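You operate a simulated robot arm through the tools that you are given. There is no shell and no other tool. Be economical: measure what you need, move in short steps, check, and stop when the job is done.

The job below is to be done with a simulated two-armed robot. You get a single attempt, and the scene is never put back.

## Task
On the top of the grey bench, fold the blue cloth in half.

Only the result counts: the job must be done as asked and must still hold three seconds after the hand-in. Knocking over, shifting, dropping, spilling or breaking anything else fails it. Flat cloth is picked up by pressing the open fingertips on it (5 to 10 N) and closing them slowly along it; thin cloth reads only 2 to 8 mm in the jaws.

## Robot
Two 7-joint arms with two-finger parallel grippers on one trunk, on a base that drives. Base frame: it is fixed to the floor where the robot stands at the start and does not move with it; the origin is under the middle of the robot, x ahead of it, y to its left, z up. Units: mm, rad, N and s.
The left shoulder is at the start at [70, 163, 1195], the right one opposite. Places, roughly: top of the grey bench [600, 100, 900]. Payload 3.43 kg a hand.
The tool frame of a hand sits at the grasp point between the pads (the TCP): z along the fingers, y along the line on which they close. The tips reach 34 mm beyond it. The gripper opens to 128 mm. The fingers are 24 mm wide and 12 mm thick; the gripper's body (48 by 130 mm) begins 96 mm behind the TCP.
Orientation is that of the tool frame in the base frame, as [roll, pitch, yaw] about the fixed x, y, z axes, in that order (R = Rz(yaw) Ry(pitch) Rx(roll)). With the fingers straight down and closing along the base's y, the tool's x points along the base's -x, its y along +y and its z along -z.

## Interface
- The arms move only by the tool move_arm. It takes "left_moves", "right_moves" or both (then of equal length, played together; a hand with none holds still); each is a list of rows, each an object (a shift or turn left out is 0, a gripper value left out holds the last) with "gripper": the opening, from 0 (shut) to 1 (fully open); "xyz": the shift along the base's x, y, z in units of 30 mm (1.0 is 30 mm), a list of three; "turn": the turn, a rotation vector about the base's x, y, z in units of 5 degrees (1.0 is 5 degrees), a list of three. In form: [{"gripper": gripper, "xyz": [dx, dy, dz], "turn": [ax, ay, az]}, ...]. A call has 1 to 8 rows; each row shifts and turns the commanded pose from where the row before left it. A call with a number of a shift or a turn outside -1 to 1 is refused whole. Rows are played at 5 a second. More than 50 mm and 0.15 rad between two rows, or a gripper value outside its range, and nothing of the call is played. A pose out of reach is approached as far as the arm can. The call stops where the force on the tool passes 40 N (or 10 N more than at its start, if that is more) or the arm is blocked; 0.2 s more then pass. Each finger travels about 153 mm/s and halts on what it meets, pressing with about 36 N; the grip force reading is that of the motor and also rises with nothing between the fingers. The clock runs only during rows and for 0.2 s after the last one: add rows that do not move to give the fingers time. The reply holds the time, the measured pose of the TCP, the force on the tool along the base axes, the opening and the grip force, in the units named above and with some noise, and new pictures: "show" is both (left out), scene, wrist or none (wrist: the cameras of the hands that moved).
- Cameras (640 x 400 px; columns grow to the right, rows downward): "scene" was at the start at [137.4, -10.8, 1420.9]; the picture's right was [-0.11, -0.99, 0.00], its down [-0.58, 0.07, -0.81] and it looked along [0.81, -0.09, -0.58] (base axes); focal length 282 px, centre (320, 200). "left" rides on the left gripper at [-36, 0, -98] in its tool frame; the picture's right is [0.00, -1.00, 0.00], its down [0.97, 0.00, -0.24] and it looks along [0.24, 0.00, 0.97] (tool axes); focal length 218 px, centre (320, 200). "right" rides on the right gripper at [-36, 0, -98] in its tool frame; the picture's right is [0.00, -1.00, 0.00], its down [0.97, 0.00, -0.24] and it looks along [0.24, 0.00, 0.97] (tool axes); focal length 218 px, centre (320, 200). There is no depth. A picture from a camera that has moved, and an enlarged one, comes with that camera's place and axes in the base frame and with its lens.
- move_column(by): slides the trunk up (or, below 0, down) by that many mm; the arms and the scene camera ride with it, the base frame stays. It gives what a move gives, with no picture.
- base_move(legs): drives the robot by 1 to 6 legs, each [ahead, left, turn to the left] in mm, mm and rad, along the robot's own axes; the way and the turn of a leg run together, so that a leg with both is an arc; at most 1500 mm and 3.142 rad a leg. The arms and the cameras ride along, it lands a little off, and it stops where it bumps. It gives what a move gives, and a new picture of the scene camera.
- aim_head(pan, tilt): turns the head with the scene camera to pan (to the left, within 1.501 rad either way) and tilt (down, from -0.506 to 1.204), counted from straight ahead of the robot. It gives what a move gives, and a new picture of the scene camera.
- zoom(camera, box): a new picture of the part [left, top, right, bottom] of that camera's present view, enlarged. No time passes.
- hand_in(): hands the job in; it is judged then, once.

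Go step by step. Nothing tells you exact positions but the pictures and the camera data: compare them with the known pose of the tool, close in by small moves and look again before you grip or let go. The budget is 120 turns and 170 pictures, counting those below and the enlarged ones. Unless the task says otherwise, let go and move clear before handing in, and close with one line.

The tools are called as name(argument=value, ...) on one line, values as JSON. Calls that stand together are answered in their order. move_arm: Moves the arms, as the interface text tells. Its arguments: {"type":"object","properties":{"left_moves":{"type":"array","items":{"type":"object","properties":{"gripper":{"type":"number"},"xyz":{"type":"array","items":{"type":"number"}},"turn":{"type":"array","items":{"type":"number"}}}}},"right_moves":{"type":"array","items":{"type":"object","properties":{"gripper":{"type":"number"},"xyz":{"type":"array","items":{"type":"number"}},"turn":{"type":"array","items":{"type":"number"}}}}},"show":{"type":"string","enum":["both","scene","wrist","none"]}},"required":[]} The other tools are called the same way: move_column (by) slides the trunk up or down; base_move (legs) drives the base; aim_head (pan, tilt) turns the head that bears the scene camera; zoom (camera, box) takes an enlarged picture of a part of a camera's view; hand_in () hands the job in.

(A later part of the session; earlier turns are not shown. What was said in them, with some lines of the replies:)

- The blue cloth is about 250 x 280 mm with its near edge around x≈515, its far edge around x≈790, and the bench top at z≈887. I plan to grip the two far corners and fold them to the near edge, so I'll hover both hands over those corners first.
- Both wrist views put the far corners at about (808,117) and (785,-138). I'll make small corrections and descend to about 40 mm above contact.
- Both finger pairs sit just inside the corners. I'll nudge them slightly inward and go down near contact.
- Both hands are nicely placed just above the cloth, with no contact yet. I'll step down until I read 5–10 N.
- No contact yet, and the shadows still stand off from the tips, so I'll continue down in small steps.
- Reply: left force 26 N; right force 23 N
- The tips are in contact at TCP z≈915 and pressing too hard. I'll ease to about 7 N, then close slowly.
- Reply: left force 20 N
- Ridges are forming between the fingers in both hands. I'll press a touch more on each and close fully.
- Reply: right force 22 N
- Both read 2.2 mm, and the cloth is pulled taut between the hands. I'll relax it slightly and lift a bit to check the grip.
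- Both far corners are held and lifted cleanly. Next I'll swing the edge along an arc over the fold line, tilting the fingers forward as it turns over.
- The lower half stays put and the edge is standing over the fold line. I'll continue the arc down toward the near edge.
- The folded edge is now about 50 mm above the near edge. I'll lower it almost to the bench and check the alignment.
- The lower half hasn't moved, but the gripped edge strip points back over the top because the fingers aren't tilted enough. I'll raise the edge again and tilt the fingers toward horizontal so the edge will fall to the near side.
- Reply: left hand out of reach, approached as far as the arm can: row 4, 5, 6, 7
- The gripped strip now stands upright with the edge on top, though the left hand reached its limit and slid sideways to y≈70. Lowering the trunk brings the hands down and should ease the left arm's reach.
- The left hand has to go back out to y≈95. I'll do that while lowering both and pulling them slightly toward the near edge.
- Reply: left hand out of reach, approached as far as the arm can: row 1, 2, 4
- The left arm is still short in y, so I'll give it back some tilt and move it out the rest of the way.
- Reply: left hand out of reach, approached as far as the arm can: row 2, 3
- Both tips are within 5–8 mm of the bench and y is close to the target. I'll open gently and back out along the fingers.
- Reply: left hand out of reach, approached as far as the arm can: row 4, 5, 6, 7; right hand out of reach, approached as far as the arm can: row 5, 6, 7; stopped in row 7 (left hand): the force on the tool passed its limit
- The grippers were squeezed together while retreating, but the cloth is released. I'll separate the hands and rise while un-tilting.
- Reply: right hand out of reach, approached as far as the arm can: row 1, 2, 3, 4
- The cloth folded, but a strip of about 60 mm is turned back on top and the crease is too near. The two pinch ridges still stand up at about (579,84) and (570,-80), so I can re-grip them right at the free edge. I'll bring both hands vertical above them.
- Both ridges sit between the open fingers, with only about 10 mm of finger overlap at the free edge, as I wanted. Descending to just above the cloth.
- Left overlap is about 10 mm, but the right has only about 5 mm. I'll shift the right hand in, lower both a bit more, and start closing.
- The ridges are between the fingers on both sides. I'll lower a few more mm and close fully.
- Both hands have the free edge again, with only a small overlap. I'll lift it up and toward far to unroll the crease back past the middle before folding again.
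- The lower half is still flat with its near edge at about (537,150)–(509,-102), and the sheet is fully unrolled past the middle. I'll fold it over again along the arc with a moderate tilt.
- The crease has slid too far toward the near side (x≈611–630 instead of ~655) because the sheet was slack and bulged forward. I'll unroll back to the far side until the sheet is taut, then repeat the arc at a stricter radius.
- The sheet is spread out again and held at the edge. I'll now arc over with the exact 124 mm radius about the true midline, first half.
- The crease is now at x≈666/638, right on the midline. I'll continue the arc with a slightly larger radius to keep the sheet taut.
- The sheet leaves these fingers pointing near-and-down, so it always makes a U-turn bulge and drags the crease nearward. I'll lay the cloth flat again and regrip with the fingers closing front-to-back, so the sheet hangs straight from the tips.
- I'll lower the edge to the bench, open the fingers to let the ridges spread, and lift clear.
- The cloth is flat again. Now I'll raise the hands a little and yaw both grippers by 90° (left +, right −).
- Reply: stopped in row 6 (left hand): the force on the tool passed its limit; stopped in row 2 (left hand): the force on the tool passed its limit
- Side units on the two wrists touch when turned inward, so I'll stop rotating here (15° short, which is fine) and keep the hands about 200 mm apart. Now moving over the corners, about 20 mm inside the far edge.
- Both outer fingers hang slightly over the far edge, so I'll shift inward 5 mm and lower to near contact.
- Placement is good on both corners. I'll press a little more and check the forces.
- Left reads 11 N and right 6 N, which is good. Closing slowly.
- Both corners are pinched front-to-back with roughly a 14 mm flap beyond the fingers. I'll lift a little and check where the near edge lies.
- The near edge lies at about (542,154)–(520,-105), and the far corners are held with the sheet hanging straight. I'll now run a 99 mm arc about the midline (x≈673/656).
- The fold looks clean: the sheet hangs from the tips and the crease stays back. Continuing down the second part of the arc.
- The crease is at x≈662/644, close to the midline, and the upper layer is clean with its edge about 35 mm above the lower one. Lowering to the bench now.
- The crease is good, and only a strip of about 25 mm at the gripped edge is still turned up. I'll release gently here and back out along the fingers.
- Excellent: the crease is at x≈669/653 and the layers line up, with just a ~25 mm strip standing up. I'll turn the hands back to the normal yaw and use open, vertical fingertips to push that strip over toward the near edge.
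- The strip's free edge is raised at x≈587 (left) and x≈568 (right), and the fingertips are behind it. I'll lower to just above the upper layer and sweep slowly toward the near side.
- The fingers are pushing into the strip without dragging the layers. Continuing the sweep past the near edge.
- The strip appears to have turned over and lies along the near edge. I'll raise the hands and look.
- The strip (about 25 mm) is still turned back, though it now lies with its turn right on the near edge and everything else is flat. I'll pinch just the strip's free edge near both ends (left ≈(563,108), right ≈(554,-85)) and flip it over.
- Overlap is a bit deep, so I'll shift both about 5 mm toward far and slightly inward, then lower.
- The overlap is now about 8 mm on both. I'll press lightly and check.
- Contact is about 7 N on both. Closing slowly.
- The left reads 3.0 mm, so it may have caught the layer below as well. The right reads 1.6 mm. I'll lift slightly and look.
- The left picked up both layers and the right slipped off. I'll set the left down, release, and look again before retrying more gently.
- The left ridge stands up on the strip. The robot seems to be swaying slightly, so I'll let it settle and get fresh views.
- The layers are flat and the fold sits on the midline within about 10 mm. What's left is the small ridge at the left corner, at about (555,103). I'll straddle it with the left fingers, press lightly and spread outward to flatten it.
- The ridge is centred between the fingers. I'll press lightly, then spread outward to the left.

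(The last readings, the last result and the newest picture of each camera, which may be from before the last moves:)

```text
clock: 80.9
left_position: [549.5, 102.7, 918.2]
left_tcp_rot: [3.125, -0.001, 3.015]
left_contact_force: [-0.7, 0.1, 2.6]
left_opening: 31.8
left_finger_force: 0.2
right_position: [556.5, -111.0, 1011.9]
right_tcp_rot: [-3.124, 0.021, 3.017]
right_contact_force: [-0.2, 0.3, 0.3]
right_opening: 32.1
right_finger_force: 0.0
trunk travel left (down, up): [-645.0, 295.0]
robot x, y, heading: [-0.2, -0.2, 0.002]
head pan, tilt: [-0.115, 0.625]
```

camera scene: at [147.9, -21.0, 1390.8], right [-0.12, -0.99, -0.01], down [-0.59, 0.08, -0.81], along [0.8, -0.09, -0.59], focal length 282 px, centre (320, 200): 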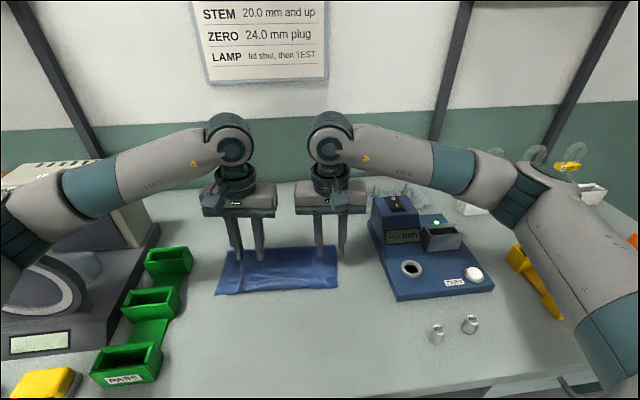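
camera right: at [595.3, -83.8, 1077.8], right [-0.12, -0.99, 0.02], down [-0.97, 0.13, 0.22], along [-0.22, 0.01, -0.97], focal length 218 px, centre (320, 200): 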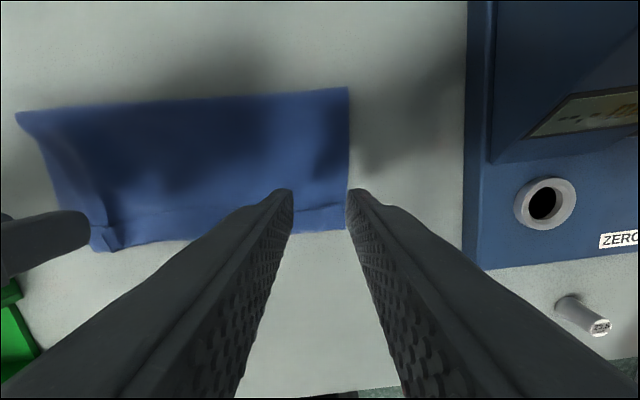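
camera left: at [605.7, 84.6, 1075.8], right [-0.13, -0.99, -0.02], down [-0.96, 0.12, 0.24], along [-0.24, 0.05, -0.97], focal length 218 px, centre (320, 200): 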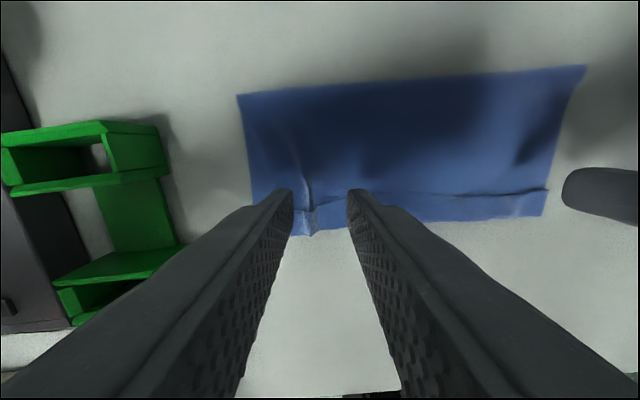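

move_arm(left_moves=[{"xyz": [0, 0, -0.04]}, {"gripper": 0.28, "xyz": [0, 0.07, 0]}, {"gripper": 0.31, "xyz": [0, 0.07, 0]}, {"gripper": 0.34, "xyz": [0, 0.07, 0]}, {"gripper": 0.37, "xyz": [0, 0.07, 0]}, {"gripper": 0.4, "xyz": [0, 0.07, 0]}, {"gripper": 0.43, "xyz": [0, 0.07, 0]}], show="none")

zoom(camera="left", box=[200, 120, 440, 280])

```text
clock: 82.5
left_position: [551.3, 117.0, 917.4]
left_tcp_rot: [3.125, 0.005, 3.019]
left_contact_force: [1.8, -0.7, 35.6]
left_opening: 54.1
left_finger_force: 0.1
right_position: [557.0, -110.5, 1011.3]
right_tcp_rot: [-3.121, 0.018, 3.017]
right_contact_force: [0.0, 0.4, 0.0]
right_opening: 32.0
right_finger_force: 0.0
trunk travel left (down, up): [-645.0, 295.0]
robot x, y, heading: [2.7, -2.2, 0.001]
head pan, tilt: [-0.115, 0.625]
```

```text
2.50 times, centred on (320, 200) of left
camera zoom: at [585.9, 111.3, 1014.9], right [-0.12, -0.99, -0.02], down [-0.96, 0.12, 0.24], along [-0.23, 0.05, -0.97], focal length 546 px, centre (320, 200)
```

zoom: 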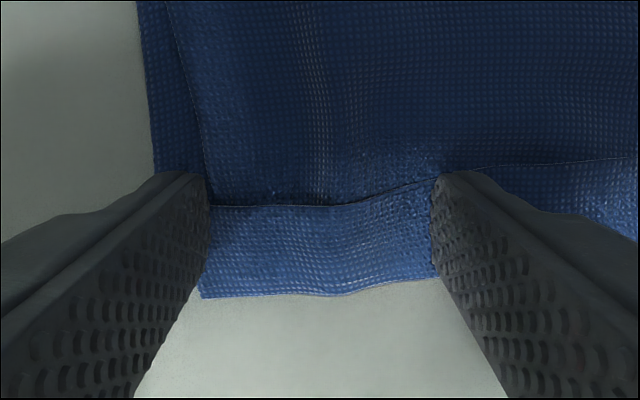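

The ridge is flattened. I'll lift straight up, retreat, and take a final look.

move_arm(left_moves=[{"xyz": [0, 0, 0.3]}, {"xyz": [0, 0, 0.8]}, {"xyz": [0, 0.3, 1]}, {"xyz": [0, 0.8, 1]}, {"xyz": [0, 0.9, 0.6]}, {}], right_moves=[{}, {}, {"xyz": [0, -0.5, 0.4]}, {"xyz": [0, -0.5, 0.4]}, {}, {}], show="none")

zoom(camera="scene", box=[210, 220, 370, 320])

zoom(camera="left", box=[280, 0, 640, 225])

```text
clock: 83.9
left_position: [551.4, 176.1, 1025.0]
left_tcp_rot: [3.125, -0.004, 3.016]
left_contact_force: [0.1, -0.4, -0.6]
left_opening: 55.1
left_finger_force: 0.1
right_position: [561.1, -142.0, 1032.6]
right_tcp_rot: [-3.12, 0.015, 3.017]
right_contact_force: [0.1, -1.0, -0.9]
right_opening: 32.0
right_finger_force: 0.0
trunk travel left (down, up): [-645.0, 295.0]
robot x, y, heading: [-0.3, -1.6, -0.002]
head pan, tilt: [-0.115, 0.625]
```

```text
4.00 times, centred on (290, 270) of scene
camera zoom: at [138.2, -12.0, 1390.8], right [-0.12, -0.99, 0.0], down [-0.58, 0.07, -0.81], along [0.81, -0.09, -0.59], focal length 1130 px, centre (440, -80)
```

zoom: 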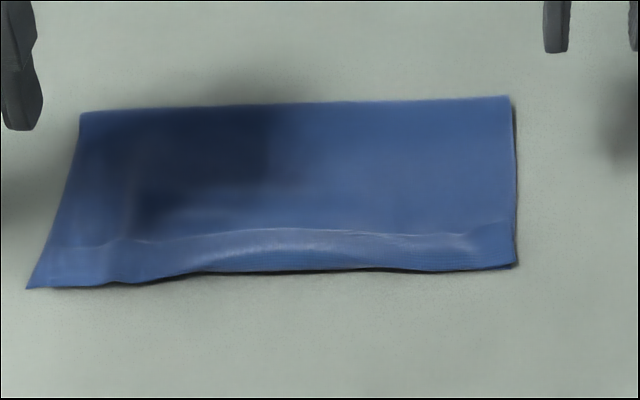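

```text
1.78 times, centred on (460, 112) of left
camera zoom: at [587.6, 170.4, 1123.0], right [-0.13, -0.99, -0.02], down [-0.96, 0.12, 0.24], along [-0.24, 0.05, -0.97], focal length 388 px, centre (71, 356)
```

zoom: 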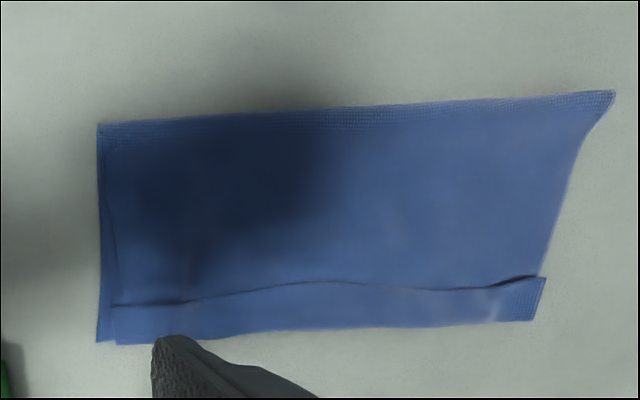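

The cloth lies flat and doubled on the bench: the crease is near the midline and the front runs along the near edge. A hem of about 20 mm on the top layer is still turned back, and trying again to free it risks disturbing the fold. Both hands are empty and clear, and nothing else looks moved, so I'm handing in.

hand_in()

```text
The job is handed in.
```

I folded the blue cloth in half on the bench and handed it in, but the fold isn't perfectly clean: the top layer's free edge is still turned back by about 20 mm, and the crease sits about 10 mm nearer than the true midline.
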